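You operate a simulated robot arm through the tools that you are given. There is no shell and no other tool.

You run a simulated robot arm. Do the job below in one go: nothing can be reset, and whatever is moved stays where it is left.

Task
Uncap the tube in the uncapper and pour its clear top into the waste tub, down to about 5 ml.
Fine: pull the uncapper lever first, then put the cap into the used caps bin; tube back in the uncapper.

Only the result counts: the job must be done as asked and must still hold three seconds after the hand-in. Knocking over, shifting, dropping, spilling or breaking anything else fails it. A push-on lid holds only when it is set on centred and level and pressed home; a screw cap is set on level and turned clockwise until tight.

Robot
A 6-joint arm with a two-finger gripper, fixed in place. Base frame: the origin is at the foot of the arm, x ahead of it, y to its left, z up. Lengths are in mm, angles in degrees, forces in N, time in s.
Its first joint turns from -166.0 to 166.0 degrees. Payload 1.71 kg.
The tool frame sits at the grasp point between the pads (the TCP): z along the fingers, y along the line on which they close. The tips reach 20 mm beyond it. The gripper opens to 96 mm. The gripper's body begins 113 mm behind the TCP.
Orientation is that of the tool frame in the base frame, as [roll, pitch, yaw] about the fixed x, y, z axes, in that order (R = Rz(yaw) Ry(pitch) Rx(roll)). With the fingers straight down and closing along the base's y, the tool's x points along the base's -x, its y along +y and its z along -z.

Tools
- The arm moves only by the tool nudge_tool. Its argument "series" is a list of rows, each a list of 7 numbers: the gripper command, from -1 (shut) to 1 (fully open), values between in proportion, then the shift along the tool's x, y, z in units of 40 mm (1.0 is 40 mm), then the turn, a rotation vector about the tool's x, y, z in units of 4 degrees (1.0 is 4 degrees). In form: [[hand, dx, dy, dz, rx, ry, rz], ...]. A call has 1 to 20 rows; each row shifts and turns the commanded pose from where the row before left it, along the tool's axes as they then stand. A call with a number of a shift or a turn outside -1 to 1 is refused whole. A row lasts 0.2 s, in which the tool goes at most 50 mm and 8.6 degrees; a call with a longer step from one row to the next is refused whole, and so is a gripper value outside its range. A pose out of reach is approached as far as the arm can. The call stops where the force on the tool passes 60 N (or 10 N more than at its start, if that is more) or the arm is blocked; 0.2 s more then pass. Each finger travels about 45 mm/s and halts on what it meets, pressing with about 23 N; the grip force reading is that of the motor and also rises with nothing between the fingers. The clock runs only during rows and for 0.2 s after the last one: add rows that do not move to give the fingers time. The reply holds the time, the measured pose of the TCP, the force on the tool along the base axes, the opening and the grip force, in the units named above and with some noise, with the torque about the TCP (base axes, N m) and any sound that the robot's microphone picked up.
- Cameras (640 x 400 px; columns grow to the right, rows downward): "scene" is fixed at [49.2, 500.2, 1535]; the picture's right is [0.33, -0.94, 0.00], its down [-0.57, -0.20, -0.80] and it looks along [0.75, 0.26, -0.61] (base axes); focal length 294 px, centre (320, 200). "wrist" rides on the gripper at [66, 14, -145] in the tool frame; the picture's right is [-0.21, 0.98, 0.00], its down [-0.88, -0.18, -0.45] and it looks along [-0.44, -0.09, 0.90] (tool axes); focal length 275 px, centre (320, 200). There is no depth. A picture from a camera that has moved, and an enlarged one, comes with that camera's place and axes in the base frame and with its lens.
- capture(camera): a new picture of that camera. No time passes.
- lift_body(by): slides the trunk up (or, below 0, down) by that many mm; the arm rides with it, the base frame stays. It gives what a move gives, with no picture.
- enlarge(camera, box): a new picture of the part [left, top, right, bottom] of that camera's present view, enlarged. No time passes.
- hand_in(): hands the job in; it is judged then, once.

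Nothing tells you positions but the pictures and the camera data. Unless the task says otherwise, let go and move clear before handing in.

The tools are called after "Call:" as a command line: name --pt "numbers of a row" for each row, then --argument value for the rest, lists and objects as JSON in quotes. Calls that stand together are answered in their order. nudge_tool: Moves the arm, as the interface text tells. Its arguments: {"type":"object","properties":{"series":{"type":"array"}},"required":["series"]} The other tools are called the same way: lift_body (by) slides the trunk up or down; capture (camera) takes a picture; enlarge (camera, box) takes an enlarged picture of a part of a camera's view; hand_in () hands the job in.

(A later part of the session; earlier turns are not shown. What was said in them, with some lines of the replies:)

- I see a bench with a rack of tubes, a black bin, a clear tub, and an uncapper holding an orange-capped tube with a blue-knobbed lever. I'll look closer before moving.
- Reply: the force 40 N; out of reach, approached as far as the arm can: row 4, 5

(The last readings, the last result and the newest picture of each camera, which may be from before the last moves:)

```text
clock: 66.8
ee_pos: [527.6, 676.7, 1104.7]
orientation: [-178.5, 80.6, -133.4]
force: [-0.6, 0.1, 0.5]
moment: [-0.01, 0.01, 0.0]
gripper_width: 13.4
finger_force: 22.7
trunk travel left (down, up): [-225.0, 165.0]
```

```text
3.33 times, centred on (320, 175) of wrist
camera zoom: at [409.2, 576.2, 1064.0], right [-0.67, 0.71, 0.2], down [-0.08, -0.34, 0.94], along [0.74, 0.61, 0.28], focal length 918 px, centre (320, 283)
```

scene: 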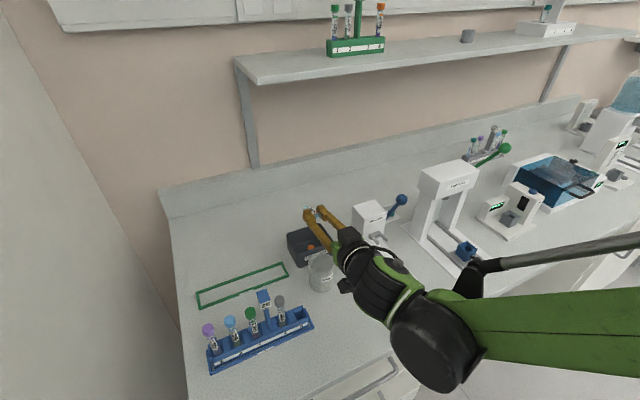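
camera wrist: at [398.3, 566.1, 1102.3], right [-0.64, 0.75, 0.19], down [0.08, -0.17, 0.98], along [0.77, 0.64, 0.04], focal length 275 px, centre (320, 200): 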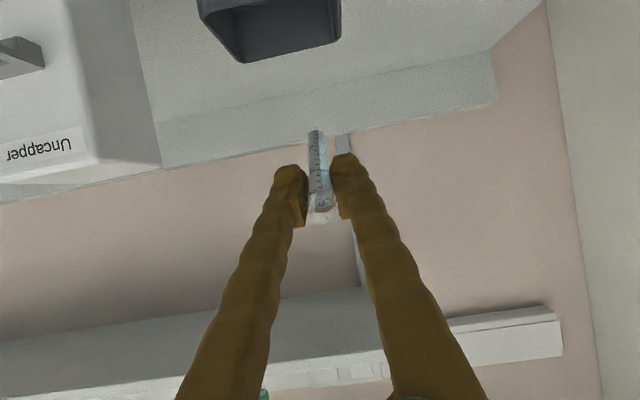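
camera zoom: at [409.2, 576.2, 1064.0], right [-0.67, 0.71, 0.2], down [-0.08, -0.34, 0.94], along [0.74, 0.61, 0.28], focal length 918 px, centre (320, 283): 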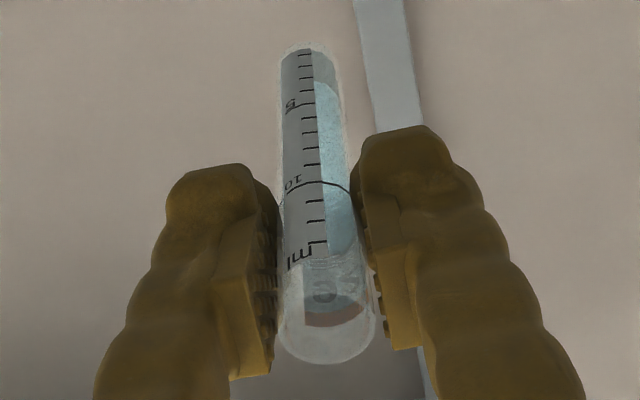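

Call:
nudge_tool --pt "-1 0 0 0 0 -0.5 0" --pt "-1 0 0 0 0 -0.5 0" --pt "-1 0 0 0 0 0 0" --pt "-1 0 0 0 0 0 0"

Call:
enlarge --camera "scene" --box '[285, 195, 365, 300]'

Call:
enlarge --camera "wrist" --box '[280, 115, 360, 235]'

```text
clock: 67.8
ee_pos: [527.3, 676.2, 1104.6]
orientation: [-177.4, 84.5, -132.3]
force: [-0.3, -0.4, 0.7]
moment: [0.0, 0.01, 0.01]
gripper_width: 13.4
finger_force: 23.2
trunk travel left (down, up): [-225.0, 165.0]
```

```text
3.81 times, centred on (325, 248) of scene
camera zoom: at [49.2, 500.2, 1535.0], right [0.33, -0.94, 0.0], down [-0.57, -0.2, -0.8], along [0.75, 0.26, -0.61], focal length 1122 px, centre (301, 19)
```

zoom: 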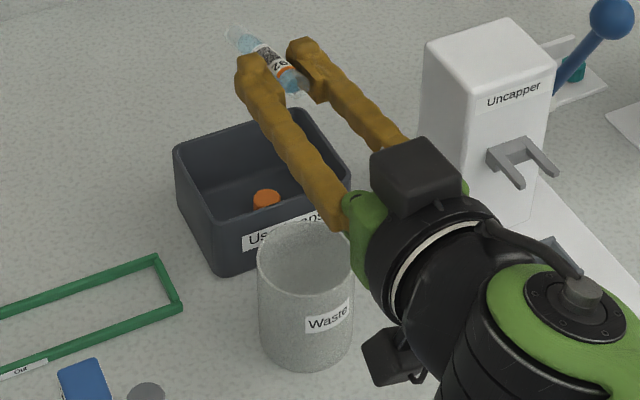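

```text
3.33 times, centred on (320, 175) of wrist
camera zoom: at [410.8, 578.5, 1053.2], right [-0.68, 0.7, 0.2], down [-0.13, -0.38, 0.92], along [0.72, 0.6, 0.35], focal length 918 px, centre (320, 283)
```

zoom: 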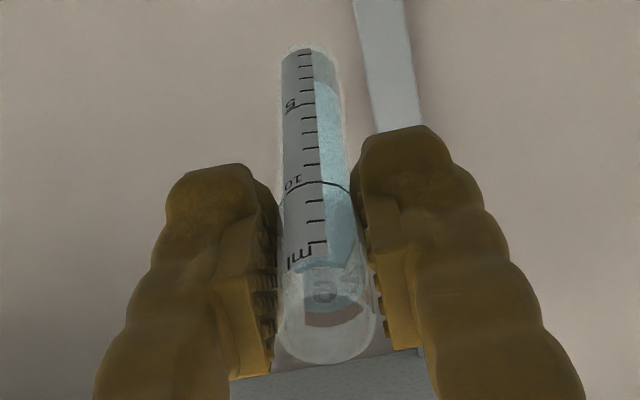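

Call:
nudge_tool --pt "-1 0 0 0 0 -0.25 0" --pt "-1 0 0 0 0 -0.25 0" --pt "-1 0 0 0 0 0 0" --pt "-1 0 0 0 0 0 0" --pt "-1 0 0 0 0 0 0"

Call:
enlarge --camera "scene" --box '[285, 195, 365, 300]'

Call:
enlarge --camera "wrist" --box '[280, 115, 360, 235]'

```text
clock: 69.0
ee_pos: [526.5, 676.0, 1104.9]
orientation: [-175.9, 86.6, -130.8]
force: [0.2, 0.4, 0.6]
moment: [0.02, -0.02, 0.02]
gripper_width: 13.1
finger_force: 23.0
trunk travel left (down, up): [-225.0, 165.0]
```

```text
3.81 times, centred on (325, 248) of scene
camera zoom: at [49.2, 500.2, 1535.0], right [0.33, -0.94, 0.0], down [-0.57, -0.2, -0.8], along [0.75, 0.26, -0.61], focal length 1122 px, centre (301, 19)
```

zoom: 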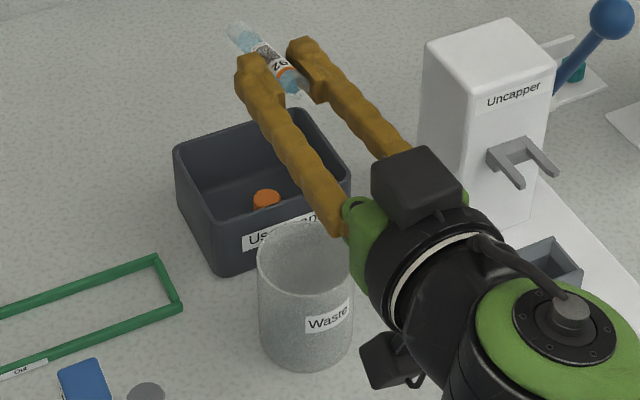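

```text
3.33 times, centred on (320, 175) of wrist
camera zoom: at [412.2, 580.0, 1048.1], right [-0.69, 0.7, 0.2], down [-0.15, -0.41, 0.9], along [0.71, 0.59, 0.38], focal length 918 px, centre (320, 283)
```

zoom: 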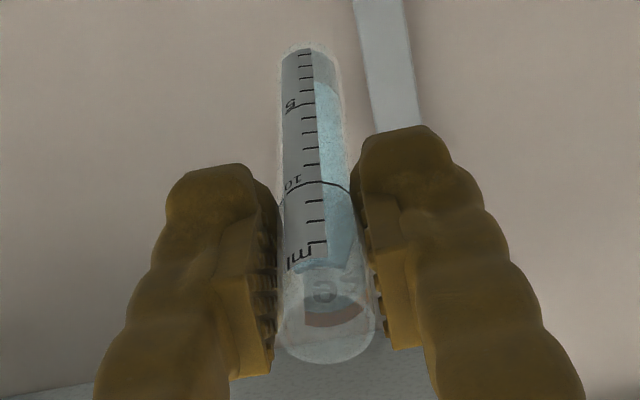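

Call:
nudge_tool --pt "-1 0 0 0 0 -0.25 0" --pt "-1 0 0 0 0 -0.25 0" --pt "-1 0 0 0 0 0 0" --pt "-1 0 0 0 0 0 0" --pt "-1 0 0 0 0 0 0"

Call:
enlarge --camera "scene" --box '[310, 195, 340, 235]'

Call:
enlarge --camera "wrist" --box '[280, 115, 360, 235]'

```text
clock: 70.2
ee_pos: [527.1, 676.2, 1105.7]
orientation: [-169.8, 88.6, -124.8]
force: [1.1, 0.0, 0.5]
moment: [-0.04, 0.01, -0.01]
gripper_width: 13.4
finger_force: 23.2
trunk travel left (down, up): [-225.0, 165.0]
```

```text
10.00 times, centred on (325, 215) of scene
camera zoom: at [49.2, 500.2, 1535.0], right [0.33, -0.94, 0.0], down [-0.57, -0.2, -0.8], along [0.75, 0.26, -0.61], focal length 2944 px, centre (270, 50)
```

zoom: 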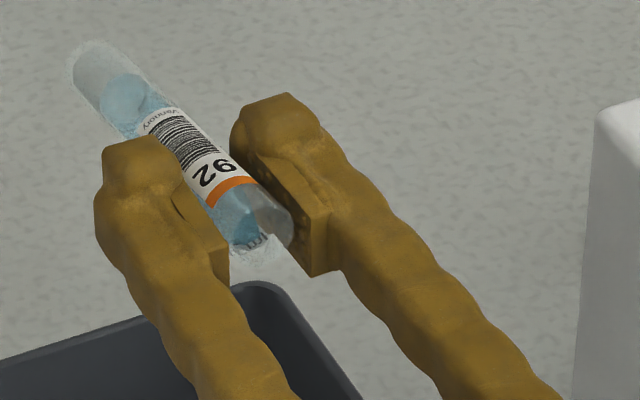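

```text
3.33 times, centred on (320, 175) of wrist
camera zoom: at [413.3, 581.4, 1043.0], right [-0.69, 0.69, 0.2], down [-0.17, -0.43, 0.89], along [0.7, 0.58, 0.41], focal length 918 px, centre (320, 283)
```

zoom: 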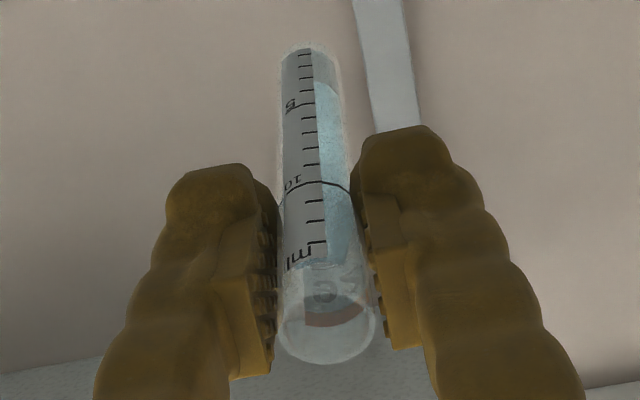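

Call:
nudge_tool --pt "-1 0 0 0 0 -0.25 0" --pt "-1 0 0 0 0 -0.25 0" --pt "-1 0 0 0 0 0 0" --pt "-1 0 0 0 0 0 0" --pt "-1 0 0 0 0 0 0"

Call:
enlarge --camera "scene" --box '[310, 195, 340, 235]'

Call:
enlarge --camera "wrist" --box '[280, 115, 360, 235]'

Call:
enlarge --camera "scene" --box '[285, 195, 365, 300]'

```text
clock: 71.4
ee_pos: [525.3, 675.6, 1105.4]
orientation: [-22.6, 89.4, 22.7]
force: [-0.6, 0.5, -0.3]
moment: [-0.03, 0.0, -0.01]
gripper_width: 13.6
finger_force: 22.9
trunk travel left (down, up): [-225.0, 165.0]
```

```text
10.00 times, centred on (325, 215) of scene
camera zoom: at [49.2, 500.2, 1535.0], right [0.33, -0.94, 0.0], down [-0.57, -0.2, -0.8], along [0.75, 0.26, -0.61], focal length 2944 px, centre (270, 50)
```

zoom: 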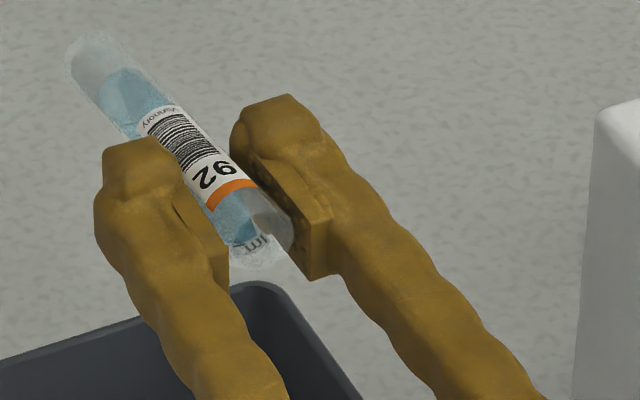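

```text
3.33 times, centred on (320, 175) of wrist
camera zoom: at [414.5, 582.9, 1037.7], right [-0.7, 0.69, 0.2], down [-0.19, -0.45, 0.87], along [0.69, 0.57, 0.44], focal length 918 px, centre (320, 283)
```

zoom: 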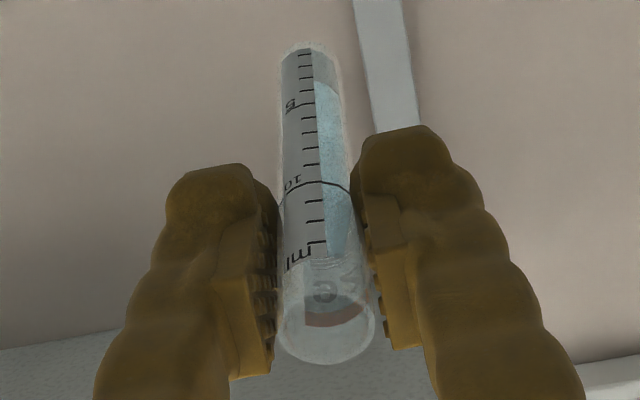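

```text
3.81 times, centred on (325, 248) of scene
camera zoom: at [49.2, 500.2, 1535.0], right [0.33, -0.94, 0.0], down [-0.57, -0.2, -0.8], along [0.75, 0.26, -0.61], focal length 1122 px, centre (301, 19)
```

zoom: 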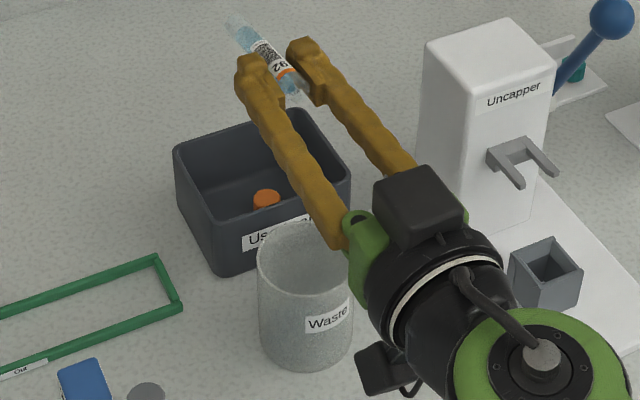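

Call:
nudge_tool --pt "-1 0 0 0 0 0 0" --pt "-1 0 0 0 0 0 0" --pt "-1 0 0 0 0 0 0" --pt "-1 0 0 0 0 0 0" --pt "-1 0 0 0 0 0 0"

Call:
enlarge --camera "scene" --box '[310, 195, 340, 235]'

Call:
enlarge --camera "wrist" --box '[280, 115, 360, 235]'

```text
clock: 72.6
ee_pos: [526.4, 675.4, 1104.6]
orientation: [-22.8, 89.5, 22.4]
force: [0.5, -0.5, -0.5]
moment: [0.0, -0.04, -0.03]
gripper_width: 13.5
finger_force: 23.2
trunk travel left (down, up): [-225.0, 165.0]
```

```text
10.00 times, centred on (325, 215) of scene
camera zoom: at [49.2, 500.2, 1535.0], right [0.33, -0.94, 0.0], down [-0.57, -0.2, -0.8], along [0.75, 0.26, -0.61], focal length 2944 px, centre (270, 50)
```

zoom: 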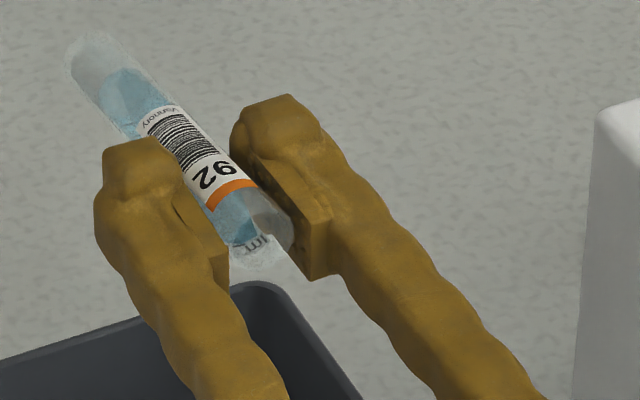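

```text
3.33 times, centred on (320, 175) of wrist
camera zoom: at [414.5, 582.9, 1037.6], right [-0.7, 0.69, 0.2], down [-0.19, -0.45, 0.87], along [0.69, 0.57, 0.44], focal length 918 px, centre (320, 283)
```

zoom: 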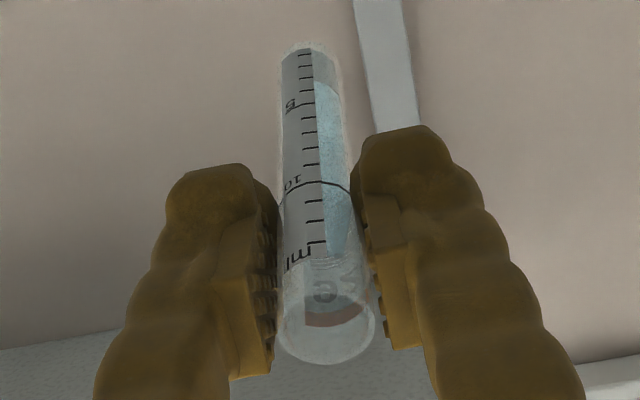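

Call:
nudge_tool --pt "-1 0 0 0 0 -0.25 0" --pt "-1 0 0 0 0 -0.25 0" --pt "-1 0 0 0 0 0 0" --pt "-1 0 0 0 0 0 0" --pt "-1 0 0 0 0 0 0"

Call:
enlarge --camera "scene" --box '[310, 195, 340, 235]'

Call:
enlarge --camera "wrist" --box '[280, 115, 360, 235]'

```text
clock: 73.8
ee_pos: [526.6, 676.4, 1104.8]
orientation: [-5.4, 87.4, 39.6]
force: [-0.3, 0.2, 0.1]
moment: [-0.01, 0.01, 0.01]
gripper_width: 13.6
finger_force: 23.2
trunk travel left (down, up): [-225.0, 165.0]
```

```text
10.00 times, centred on (325, 215) of scene
camera zoom: at [49.2, 500.2, 1535.0], right [0.33, -0.94, 0.0], down [-0.57, -0.2, -0.8], along [0.75, 0.26, -0.61], focal length 2944 px, centre (270, 50)
```

zoom: 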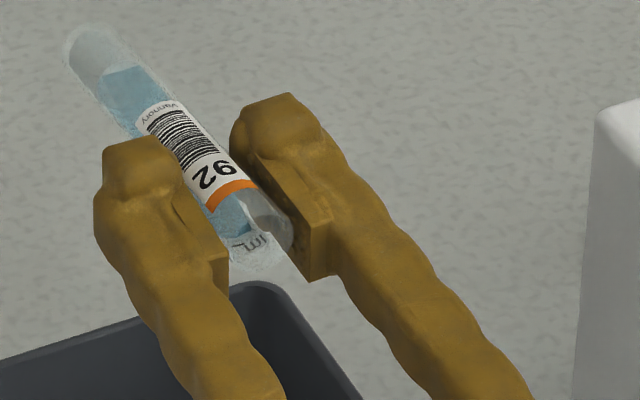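

```text
3.33 times, centred on (320, 175) of wrist
camera zoom: at [416.4, 584.8, 1032.6], right [-0.7, 0.69, 0.2], down [-0.21, -0.47, 0.86], along [0.68, 0.56, 0.48], focal length 918 px, centre (320, 283)
```

zoom: 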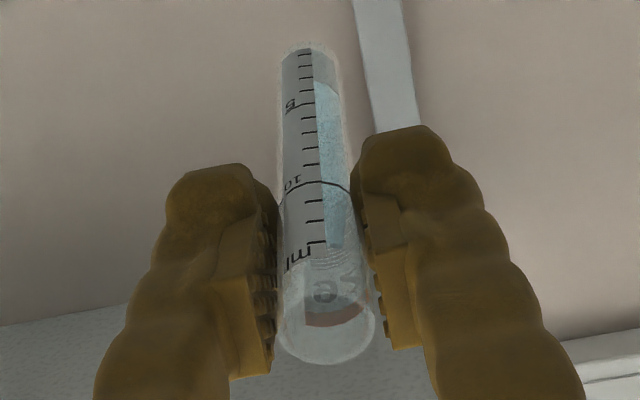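

Call:
nudge_tool --pt "-1 0 0 0 0 -0.25 0" --pt "-1 0 0 0 0 0 0" --pt "-1 0 0 0 0 0 0" --pt "-1 0 0 0 0 0 0"

Call:
enlarge --camera "scene" --box '[310, 195, 340, 235]'

Call:
enlarge --camera "wrist" --box '[280, 115, 360, 235]'

```text
clock: 74.8
ee_pos: [525.6, 676.1, 1105.6]
orientation: [-4.0, 86.4, 41.1]
force: [0.5, 0.6, -0.4]
moment: [0.01, 0.0, -0.02]
gripper_width: 13.5
finger_force: 23.3
trunk travel left (down, up): [-225.0, 165.0]
```

```text
10.00 times, centred on (325, 215) of scene
camera zoom: at [49.2, 500.2, 1535.0], right [0.33, -0.94, 0.0], down [-0.57, -0.2, -0.8], along [0.75, 0.26, -0.61], focal length 2944 px, centre (270, 50)
```

zoom: 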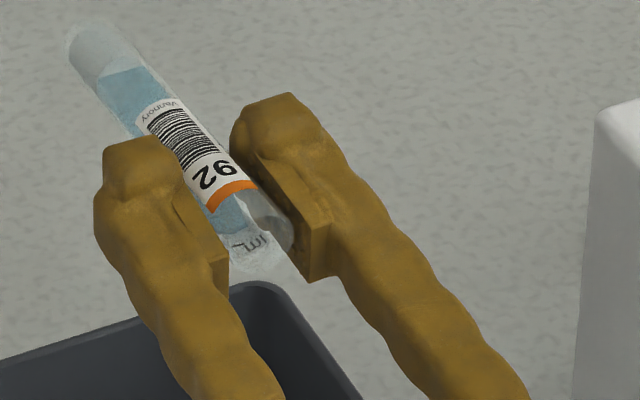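

```text
3.33 times, centred on (320, 175) of wrist
camera zoom: at [417.4, 585.7, 1030.1], right [-0.7, 0.68, 0.2], down [-0.22, -0.48, 0.85], along [0.68, 0.55, 0.49], focal length 918 px, centre (320, 283)
```

zoom: 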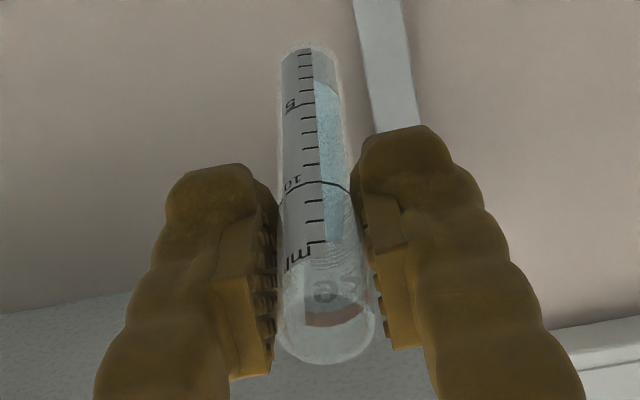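

Call:
nudge_tool --pt "-1 0 0 0 0 1 0" --pt "-1 0 0 0 0 1 0" --pt "-1 0 0 0 0 1 0" --pt "-1 0 0 0 0 1 0" --pt "-1 0 0 0 0 1 0" --pt "-1 0 0 0 0 1 0" --pt "-1 0 0 0 0 1 0" --pt "-1 0 0 0 0 1 0" --pt "-1 0 0 0 0 1 0" --pt "-1 0 0 0 0 1 0" --pt "-1 0 0 0 0 0 0" --pt "-1 0 0 0 0 0 0"

Call:
enlarge --camera "wrist" --box '[280, 115, 360, 235]'

Call:
capture --camera "scene"

```text
clock: 77.4
ee_pos: [526.9, 677.0, 1105.8]
orientation: [-179.5, 53.5, -134.6]
force: [0.0, 0.7, -0.7]
moment: [-0.01, 0.01, -0.01]
gripper_width: 13.5
finger_force: 23.4
trunk travel left (down, up): [-225.0, 165.0]
```

```text
3.33 times, centred on (320, 175) of wrist
camera zoom: at [406.7, 575.4, 1138.3], right [-0.61, 0.78, 0.16], down [0.24, -0.01, 0.97], along [0.76, 0.63, -0.18], focal length 918 px, centre (320, 283)
```

zoom: 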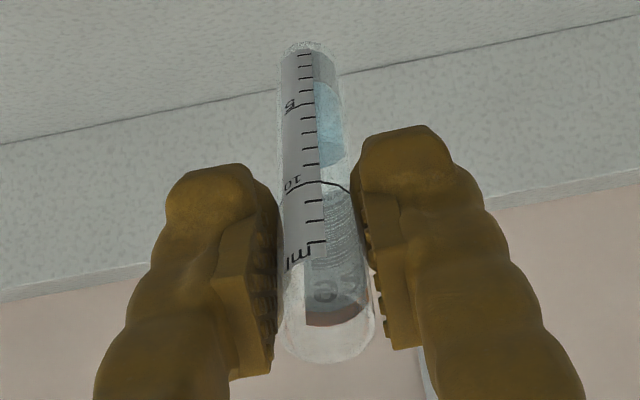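

```text
taken
```

scene: 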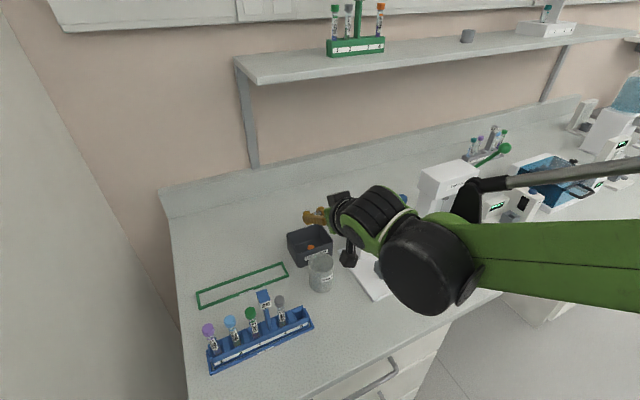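

Call:
nudge_tool --pt "-1 0 0 0 0 -1 0" --pt "-1 0 0 0 0 -1 0" --pt "-1 0 0 0 0 -1 0" --pt "-1 0 0 0 0 -1 0" --pt "-1 0 0 0 0 -1 0" --pt "-1 0 0 0 0 -1 0" --pt "-1 0 0 0 0 -1 0" --pt "-1 0 0 0 0 -1 0" --pt "-1 0 0 0 0 -1 0" --pt "-1 0 0 0 0 -0.6 0" --pt "-1 0 0 0 0 -0.3 0" --pt "-1 0 0 0 0 -0.2 0" --pt "-1 0 0 0 0 -0.225 0" --pt "-1 0 0 0 0 0 0" --pt "-1 0 0 0 0 0 0" --pt "-1 0 0 0 0 0 0"

Call:
enlarge --camera "scene" --box '[310, 195, 340, 235]'

Call:
enlarge --camera "wrist" --box '[280, 115, 360, 235]'

```text
clock: 80.8
ee_pos: [527.2, 676.8, 1104.4]
orientation: [-2.9, 85.1, 42.2]
force: [0.2, -0.1, 0.2]
moment: [0.01, 0.0, 0.02]
gripper_width: 13.4
finger_force: 23.1
trunk travel left (down, up): [-225.0, 165.0]
```

```text
10.00 times, centred on (325, 215) of scene
camera zoom: at [49.2, 500.2, 1535.0], right [0.33, -0.94, 0.0], down [-0.57, -0.2, -0.8], along [0.75, 0.26, -0.61], focal length 2944 px, centre (270, 50)
```

zoom: 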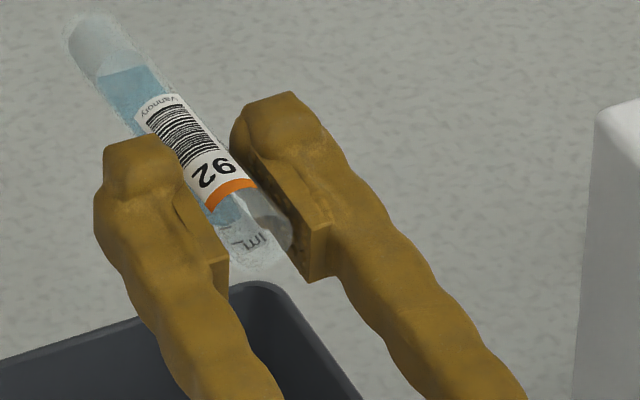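

```text
3.33 times, centred on (320, 175) of wrist
camera zoom: at [418.7, 586.9, 1027.1], right [-0.71, 0.68, 0.2], down [-0.24, -0.49, 0.84], along [0.67, 0.54, 0.51], focal length 918 px, centre (320, 283)
```

zoom: 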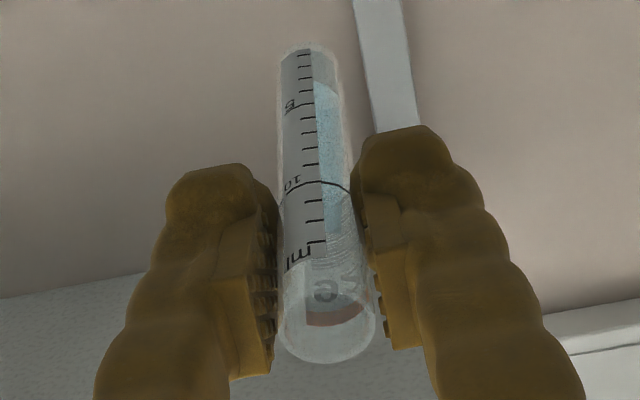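

Call:
nudge_tool --pt "-1 0 0 0 0 1 0" --pt "-1 0 0 0 0 1 0" --pt "-1 0 0 0 0 1 0" --pt "-1 0 0 0 0 1 0" --pt "-1 0 0 0 0 1 0" --pt "-1 0 0 0 0 1 0" --pt "-1 0 0 0 0 1 0" --pt "-1 0 0 0 0 1 0" --pt "-1 0 0 0 0 1 0" --pt "-1 0 0 0 0 1 0" --pt "-1 0 0 0 0 1 0" --pt "-1 0 0 0 0 1 0" --pt "-1 0 0 0 0 1 0" --pt "-1 0 0 0 0 1 0" --pt "-1 0 0 0 0 1 0" --pt "-1 0 0 0 0 1 0" --pt "-1 0 0 0 0 1 0" --pt "-1 0 0 0 0 0 0"

Call:
enlarge --camera "wrist" --box '[280, 115, 360, 235]'

Call:
enlarge --camera "scene" --box '[305, 205, 335, 250]'

```text
clock: 84.6
ee_pos: [526.4, 676.8, 1105.1]
orientation: [-179.8, 26.8, -134.8]
force: [0.1, 0.1, -0.4]
moment: [0.01, 0.0, 0.02]
gripper_width: 13.4
finger_force: 22.7
trunk travel left (down, up): [-225.0, 165.0]
```

```text
3.33 times, centred on (320, 175) of wrist
camera zoom: at [428.6, 598.3, 1204.5], right [-0.56, 0.82, 0.09], down [0.54, 0.28, 0.79], along [0.63, 0.49, -0.6], focal length 918 px, centre (320, 283)
```

zoom: 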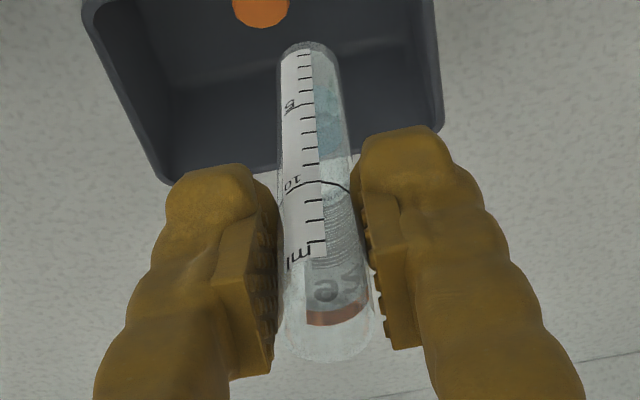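

```text
8.89 times, centred on (320, 228) of scene
camera zoom: at [49.2, 500.2, 1535.0], right [0.33, -0.94, 0.0], down [-0.57, -0.2, -0.8], along [0.75, 0.26, -0.61], focal length 2617 px, centre (320, -44)
```

zoom: 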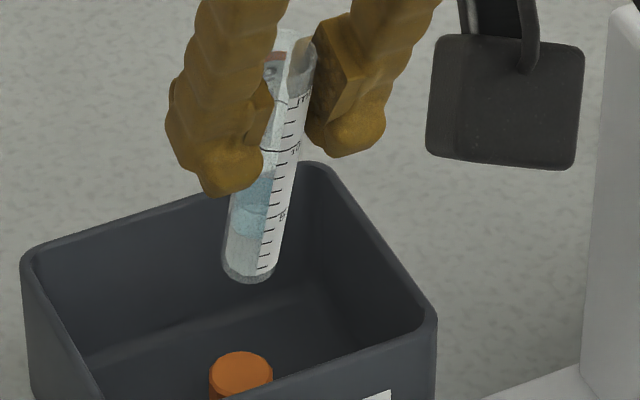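

Let me read the level more closely.

Call:
enlarge --camera "wrist" --box '[300, 122, 335, 182]'

Call:
enlarge --camera "scene" --box '[308, 218, 324, 240]'

```text
6.67 times, centred on (318, 152) of wrist
camera zoom: at [428.6, 598.3, 1204.5], right [-0.56, 0.82, 0.09], down [0.54, 0.28, 0.79], along [0.63, 0.49, -0.6], focal length 1835 px, centre (337, 520)
```

zoom: 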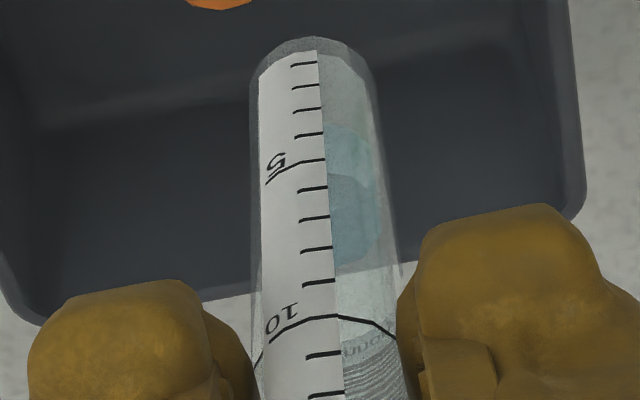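

```text
16.00 times, centred on (316, 229) of scene
camera zoom: at [49.2, 500.2, 1535.0], right [0.33, -0.94, 0.0], down [-0.57, -0.2, -0.8], along [0.75, 0.26, -0.61], focal length 4710 px, centre (384, -264)
```

zoom: 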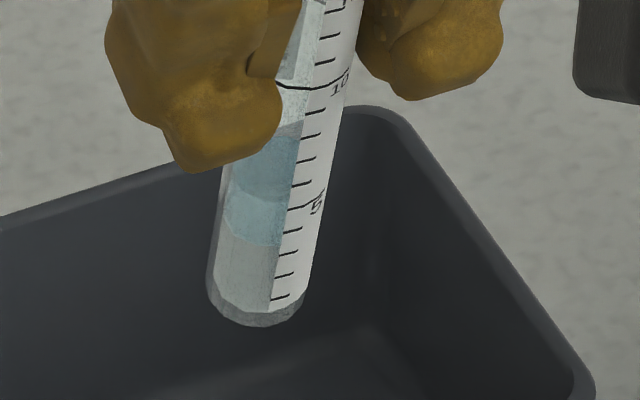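

Call:
nudge_tool --pt "-1 0 0 0 0 1 0" --pt "-1 0 0 0 0 1 0" --pt "-1 0 0 0 0 1 0" --pt "-1 0 0 0 0 1 0" --pt "-1 0 0 0 0 0 0" --pt "-1 0 0 0 0 0 0"

Call:
enlarge --camera "wrist" --box '[300, 122, 335, 182]'

Call:
enlarge --camera "scene" --box '[308, 210, 330, 250]'

Call:
capture --camera "wrist"

```text
clock: 86.0
ee_pos: [527.1, 676.5, 1105.6]
orientation: [-179.8, 10.8, -135.0]
force: [-0.7, -0.2, 0.2]
moment: [0.01, 0.0, -0.02]
gripper_width: 13.4
finger_force: 22.6
trunk travel left (down, up): [-225.0, 165.0]
```

```text
6.67 times, centred on (318, 152) of wrist
camera zoom: at [451.4, 620.9, 1234.8], right [-0.55, 0.83, 0.03], down [0.68, 0.42, 0.6], along [0.49, 0.36, -0.8], focal length 1835 px, centre (337, 520)
```

zoom: 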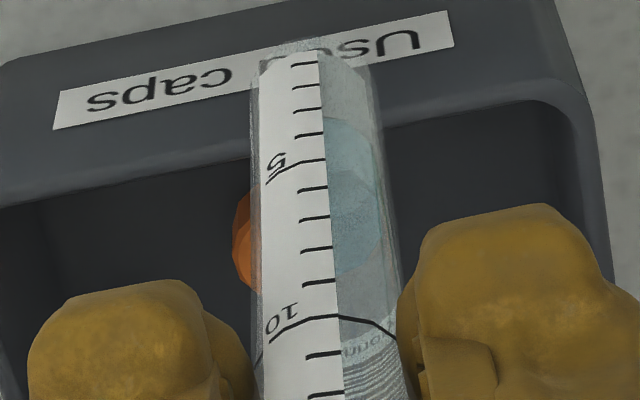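

```text
10.00 times, centred on (319, 230) of scene
camera zoom: at [49.2, 500.2, 1535.0], right [0.33, -0.94, 0.0], down [-0.57, -0.2, -0.8], along [0.75, 0.26, -0.61], focal length 2944 px, centre (330, -100)
```

zoom: 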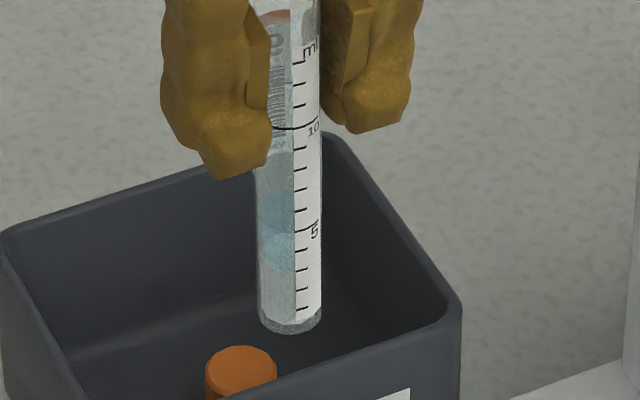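

```text
taken
camera wrist: at [451.4, 620.9, 1234.8], right [-0.55, 0.83, 0.03], down [0.68, 0.42, 0.6], along [0.49, 0.36, -0.8], focal length 275 px, centre (320, 200)
```

wrist: 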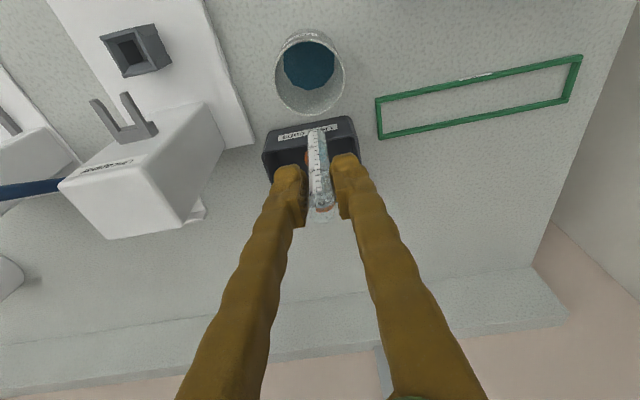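

Call:
enlarge --camera "wrist" --box '[310, 135, 326, 171]'

Call:
enlarge --camera "scene" --box '[311, 222, 321, 242]'

Call:
enlarge --camera "wrist" --box '[240, 20, 400, 180]'

```text
11.11 times, centred on (318, 153) of wrist
camera zoom: at [451.4, 620.9, 1234.8], right [-0.55, 0.83, 0.03], down [0.68, 0.42, 0.6], along [0.49, 0.36, -0.8], focal length 3059 px, centre (342, 722)
```

zoom: 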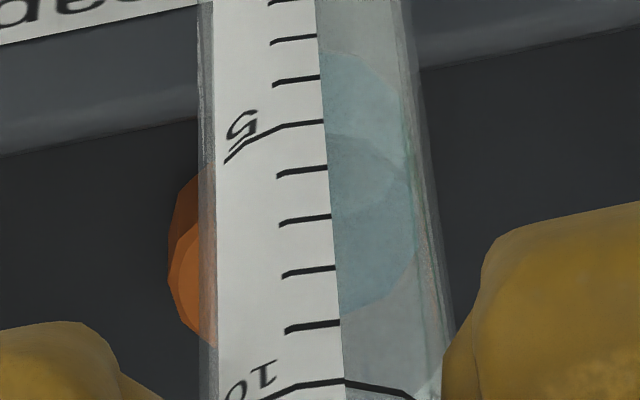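

```text
16.00 times, centred on (316, 232) of scene
camera zoom: at [49.2, 500.2, 1535.0], right [0.33, -0.94, 0.0], down [-0.57, -0.2, -0.8], along [0.75, 0.26, -0.61], focal length 4710 px, centre (384, -312)
```

zoom: 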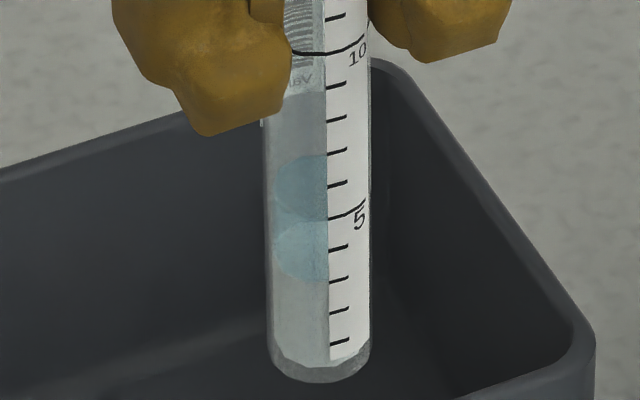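

```text
2.50 times, centred on (320, 100) of wrist
camera zoom: at [451.4, 620.9, 1234.8], right [-0.55, 0.83, 0.03], down [0.68, 0.42, 0.6], along [0.49, 0.36, -0.8], focal length 688 px, centre (320, 450)
```

zoom: 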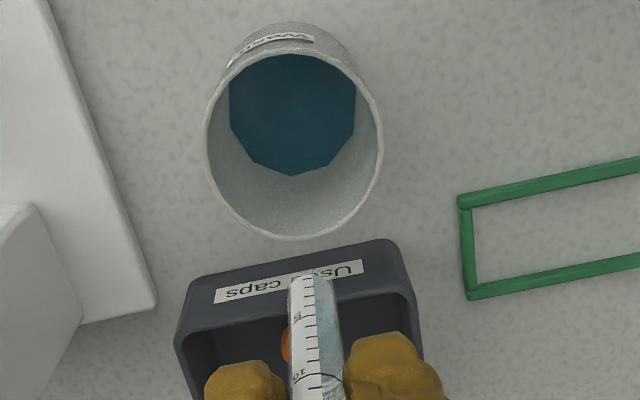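

Call:
nudge_tool --pt "-1 0.45 -0.2 -0.08 0 0 0" --pt "-1 0.45 -0.4 -0.08 0 0 0" --pt "-1 0.5 -0.7 -0.09 0 0 0" --pt "-1 0.4 -0.7 -0.07 0 0 0" --pt "-1 0.24 -0.7 -0.041 0 0 0" --pt "-1 0 -0.7 0 0 0 0" --pt "-1 0 -0.5 0 0 0 0" --pt "-1 0 0 0 0 0 0" --pt "-1 0 0 0 0 0 0"

Call:
enlarge --camera "wrist" --box '[260, 70, 380, 240]'

Call:
enlarge --camera "scene" --box '[360, 180, 420, 285]'

```text
clock: 88.0
ee_pos: [578.0, 508.2, 1104.9]
orientation: [-179.8, 10.9, -134.8]
force: [-0.8, 0.1, 0.5]
moment: [0.0, 0.03, -0.03]
gripper_width: 13.5
finger_force: 23.6
trunk travel left (down, up): [-225.0, 165.0]
```

```text
2.35 times, centred on (320, 155) of wrist
camera zoom: at [503.1, 452.4, 1234.4], right [-0.55, 0.83, 0.03], down [0.68, 0.42, 0.6], along [0.49, 0.36, -0.8], focal length 648 px, centre (320, 306)
```

zoom: 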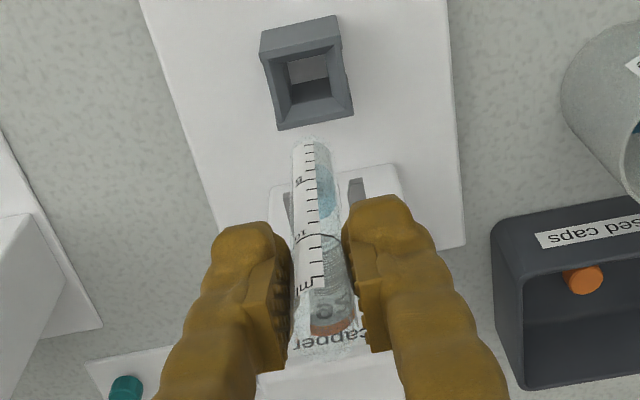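

```text
3.81 times, centred on (390, 232) of scene
camera zoom: at [49.2, 500.2, 1535.0], right [0.33, -0.94, 0.0], down [-0.57, -0.2, -0.8], along [0.75, 0.26, -0.61], focal length 1122 px, centre (53, 76)
```

zoom: 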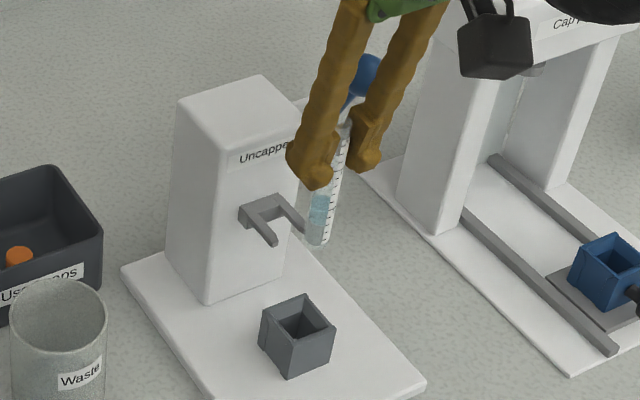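

Call:
nudge_tool --pt "-1 0.06 0 0.34 0 0 0" --pt "-1 0.09 0 0.51 0 0 0" --pt "-1 0.09 0 0.5 0 0 0" --pt "-1 0 0 0 0 0 0"

Call:
enlarge --camera "wrist" --box '[260, 70, 380, 240]'

Call:
enlarge --camera "scene" --box '[365, 205, 415, 285]'

```text
clock: 89.0
ee_pos: [578.9, 506.4, 1048.0]
orientation: [-179.7, 10.9, -134.8]
force: [0.5, 0.3, -0.5]
moment: [-0.01, 0.03, -0.01]
gripper_width: 13.6
finger_force: 23.0
trunk travel left (down, up): [-225.0, 165.0]
```

```text
2.35 times, centred on (320, 155) of wrist
camera zoom: at [504.2, 452.2, 1179.0], right [-0.55, 0.83, 0.03], down [0.68, 0.42, 0.6], along [0.49, 0.36, -0.8], focal length 648 px, centre (320, 306)
```

zoom: 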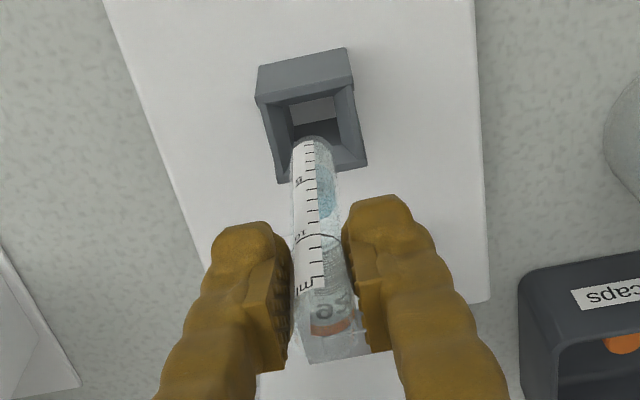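

```text
5.00 times, centred on (390, 245) of scene
camera zoom: at [49.2, 500.2, 1535.0], right [0.33, -0.94, 0.0], down [-0.57, -0.2, -0.8], along [0.75, 0.26, -0.61], focal length 1472 px, centre (-30, -25)
```

zoom: 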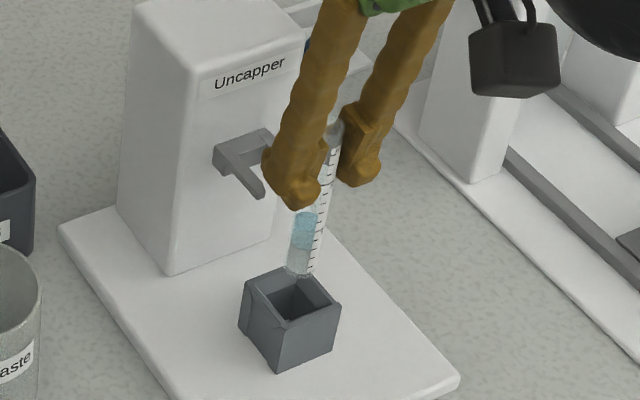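

Call:
nudge_tool --pt "-1 0.045 0 0.25 0 0 0" --pt "-1 0.045 0 0.25 0 0 0" --pt "-1 0.035 0 0.2 0 0 0" --pt "-1 0 0 0 0 0 0"

Call:
enlarge --camera "wrist" --box '[260, 70, 380, 240]'

Call:
enlarge --camera "scene" --box '[365, 225, 410, 285]'

```text
clock: 90.0
ee_pos: [579.3, 508.6, 1021.4]
orientation: [-179.8, 10.9, -134.8]
force: [0.4, -0.3, -0.5]
moment: [-0.04, -0.02, -0.03]
gripper_width: 13.4
finger_force: 23.2
trunk travel left (down, up): [-225.0, 165.0]
```

```text
2.35 times, centred on (320, 155) of wrist
camera zoom: at [504.5, 452.3, 1150.9], right [-0.55, 0.83, 0.03], down [0.68, 0.42, 0.6], along [0.49, 0.36, -0.8], focal length 648 px, centre (320, 306)
```

zoom: 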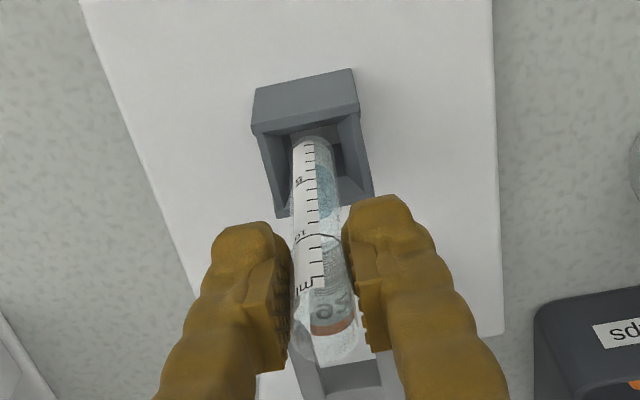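

```text
6.67 times, centred on (388, 255) of scene
camera zoom: at [49.2, 500.2, 1535.0], right [0.33, -0.94, 0.0], down [-0.57, -0.2, -0.8], along [0.75, 0.26, -0.61], focal length 1963 px, centre (-130, -167)
```

zoom: 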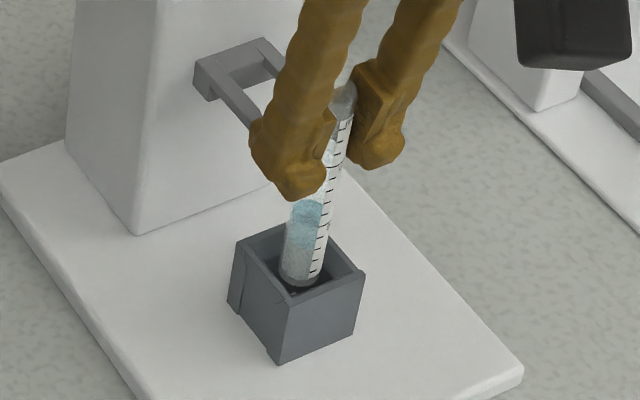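

Call:
nudge_tool --pt "-1 0.036 0 0.2 0 0 0" --pt "-1 0.036 0 0.2 0 0 0" --pt "-1 0.027 0 0.15 0 0 0" --pt "-1 0.013 0 0.075 0 0 0" --pt "-1 0 0 0 0 0 0"

Call:
enlarge --camera "scene" --box '[365, 225, 410, 285]'

Call:
enlarge --camera "wrist" --box '[260, 70, 380, 240]'

```text
clock: 91.2
ee_pos: [579.5, 508.2, 996.0]
orientation: [-179.8, 11.0, -134.9]
force: [0.3, 0.4, 0.7]
moment: [0.03, -0.01, 0.0]
gripper_width: 13.4
finger_force: 22.9
trunk travel left (down, up): [-225.0, 165.0]
```

```text
6.67 times, centred on (388, 255) of scene
camera zoom: at [49.2, 500.2, 1535.0], right [0.33, -0.94, 0.0], down [-0.57, -0.2, -0.8], along [0.75, 0.26, -0.61], focal length 1963 px, centre (-130, -167)
```

zoom: 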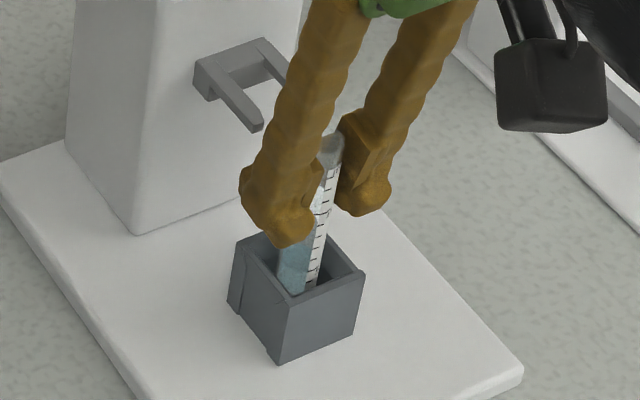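

```text
2.35 times, centred on (320, 155) of wrist
camera zoom: at [504.5, 453.0, 1125.4], right [-0.55, 0.83, 0.03], down [0.68, 0.42, 0.6], along [0.49, 0.36, -0.8], focal length 648 px, centre (320, 306)
```

zoom: 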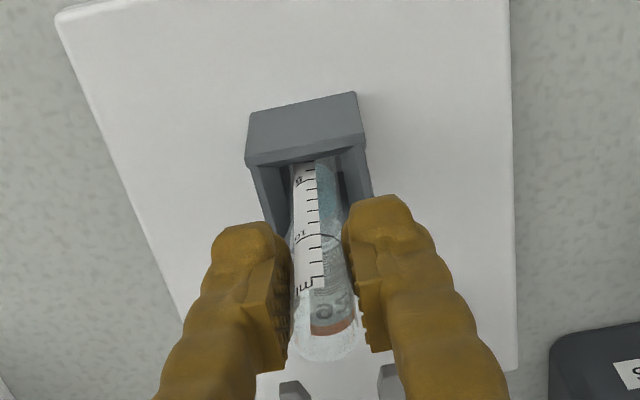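

Call:
nudge_tool --pt "-1 0.006 0 0.035 0 0 0" --pt "-1 0 0 0 0 0 0" --pt "-0.7 0 0 0 0 0 0" --pt "-0.6 0 0 0 0 0 0" --pt "-0.45 0 0 0 0 0 0" --pt "-0.3 0 0 0 0 0 0" --pt "-0.3 0 0 0 0 0 0"

Call:
enlarge --camera "scene" --box '[365, 225, 410, 285]'

Call:
enlarge --camera "wrist" --box '[240, 100, 400, 240]'

```text
clock: 92.8
ee_pos: [580.3, 508.5, 994.8]
orientation: [-179.8, 10.9, -134.9]
force: [-0.2, -0.2, -0.6]
moment: [0.0, -0.03, 0.01]
gripper_width: 33.6
finger_force: 0.2
trunk travel left (down, up): [-225.0, 165.0]
```

```text
6.67 times, centred on (388, 255) of scene
camera zoom: at [49.2, 500.2, 1535.0], right [0.33, -0.94, 0.0], down [-0.57, -0.2, -0.8], along [0.75, 0.26, -0.61], focal length 1963 px, centre (-130, -167)
```

zoom: 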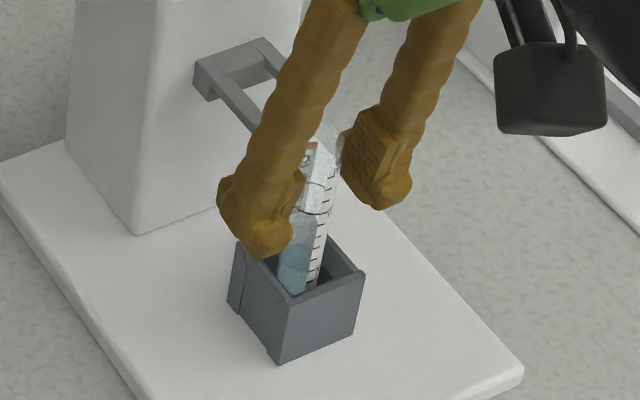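

```text
2.86 times, centred on (320, 170) of wrist
camera zoom: at [504.6, 452.9, 1123.9], right [-0.55, 0.83, 0.03], down [0.68, 0.42, 0.6], along [0.49, 0.36, -0.8], focal length 786 px, centre (320, 286)
```

zoom: 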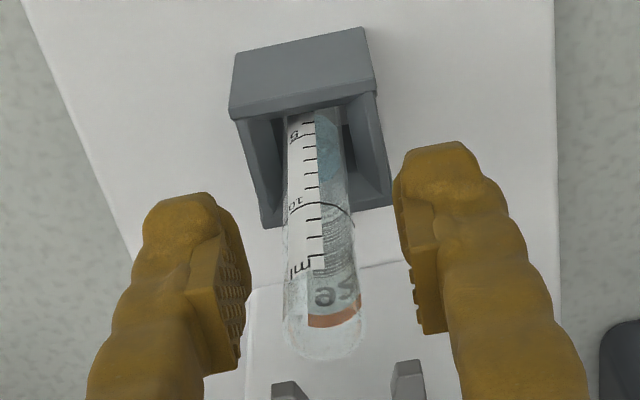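

Call:
nudge_tool --pt "-0.3 -0.044 0 -0.246 0 0 0" --pt "-0.3 -0.087 0 -0.49 0 0 0" --pt "-0.3 -0.13 0 -0.74 0 0 0" --pt "-0.3 -0.13 0 -0.74 0 0 0" --pt "-0.3 -0.13 0 -0.74 0 0 0" --pt "-0.3 0.9 0 0 0 0 0" --pt "-0.3 0.9 0 0 0 0 0" --pt "-0.3 0.9 0 0 0 0 0" --pt "-0.3 0 0 0 0 0 0"

Call:
enlarge --camera "scene" --box '[365, 225, 410, 285]'

Call:
capture --camera "wrist"

Call:
capture --camera "scene"

```text
clock: 94.8
ee_pos: [502.8, 431.6, 1093.6]
orientation: [-179.8, 10.9, -134.9]
force: [0.2, 0.2, -0.4]
moment: [0.03, -0.02, 0.0]
gripper_width: 33.8
finger_force: 0.1
trunk travel left (down, up): [-225.0, 165.0]
```

```text
6.67 times, centred on (388, 255) of scene
camera zoom: at [49.2, 500.2, 1535.0], right [0.33, -0.94, 0.0], down [-0.57, -0.2, -0.8], along [0.75, 0.26, -0.61], focal length 1963 px, centre (-130, -167)
```

zoom: 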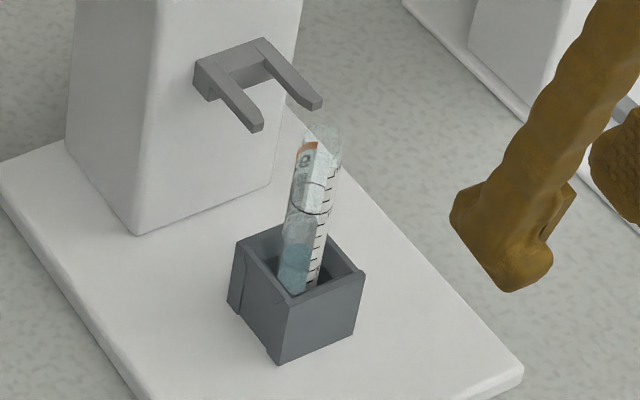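

```text
taken
camera wrist: at [427.8, 376.3, 1223.7], right [-0.55, 0.83, 0.04], down [0.68, 0.42, 0.6], along [0.49, 0.36, -0.8], focal length 275 px, centre (320, 200)
```

wrist: 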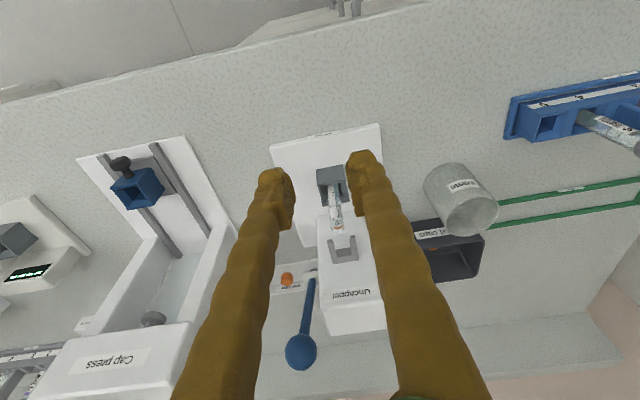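

```text
taken
```

scene: 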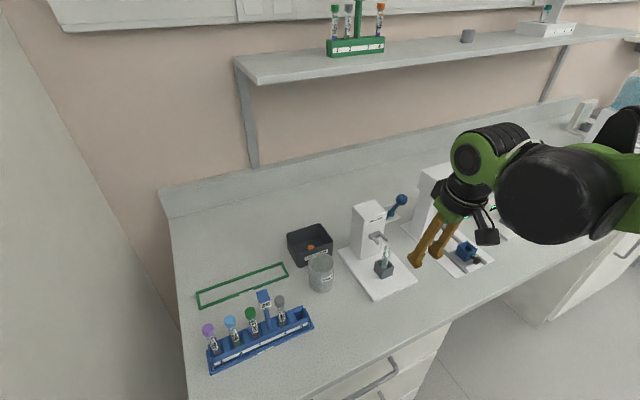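

Call:
enlarge --camera "scene" --box '[270, 215, 370, 310]'

```text
4.21 times, centred on (320, 262) of scene
camera zoom: at [49.2, 500.2, 1535.0], right [0.33, -0.94, 0.0], down [-0.57, -0.2, -0.8], along [0.75, 0.26, -0.61], focal length 1240 px, centre (320, -63)
```

zoom: 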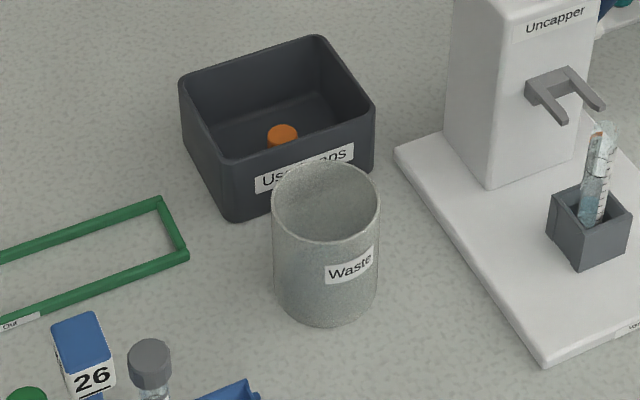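

The cap is in the used caps bin and the tube is back in the uncapper at about 5 ml. The poured liquid is in the waste tub, I see no spill, and the arm is clear. Handing in now.

Call:
hand_in

```text
The job is handed in.
```

I've handed the job in; no result came back, so what follows is what the pictures showed.

- **Uncapping:** I pulled the lever to its stop. The fork lifted the cap loose, and the lever sprang back up. On my first grip the fingers caught the tube as well and raised it about 20 mm inside its holder. I set it back down and gripped the cap higher.
- **Cap:** it is in the used caps bin.
- **Pour:** I poured in steps over the waste tub and checked the level between them. Held upright, the tube read about 5.1 ml on its scale. The liquid shows in the tub, and I saw none on the bench.
- **Tube:** it is back in the uncapper holder, standing as it did at the start.
- **Rest of the bench:** the tub and bin look unmoved, nothing else looks disturbed, and the arm let go and moved clear before hand-in.
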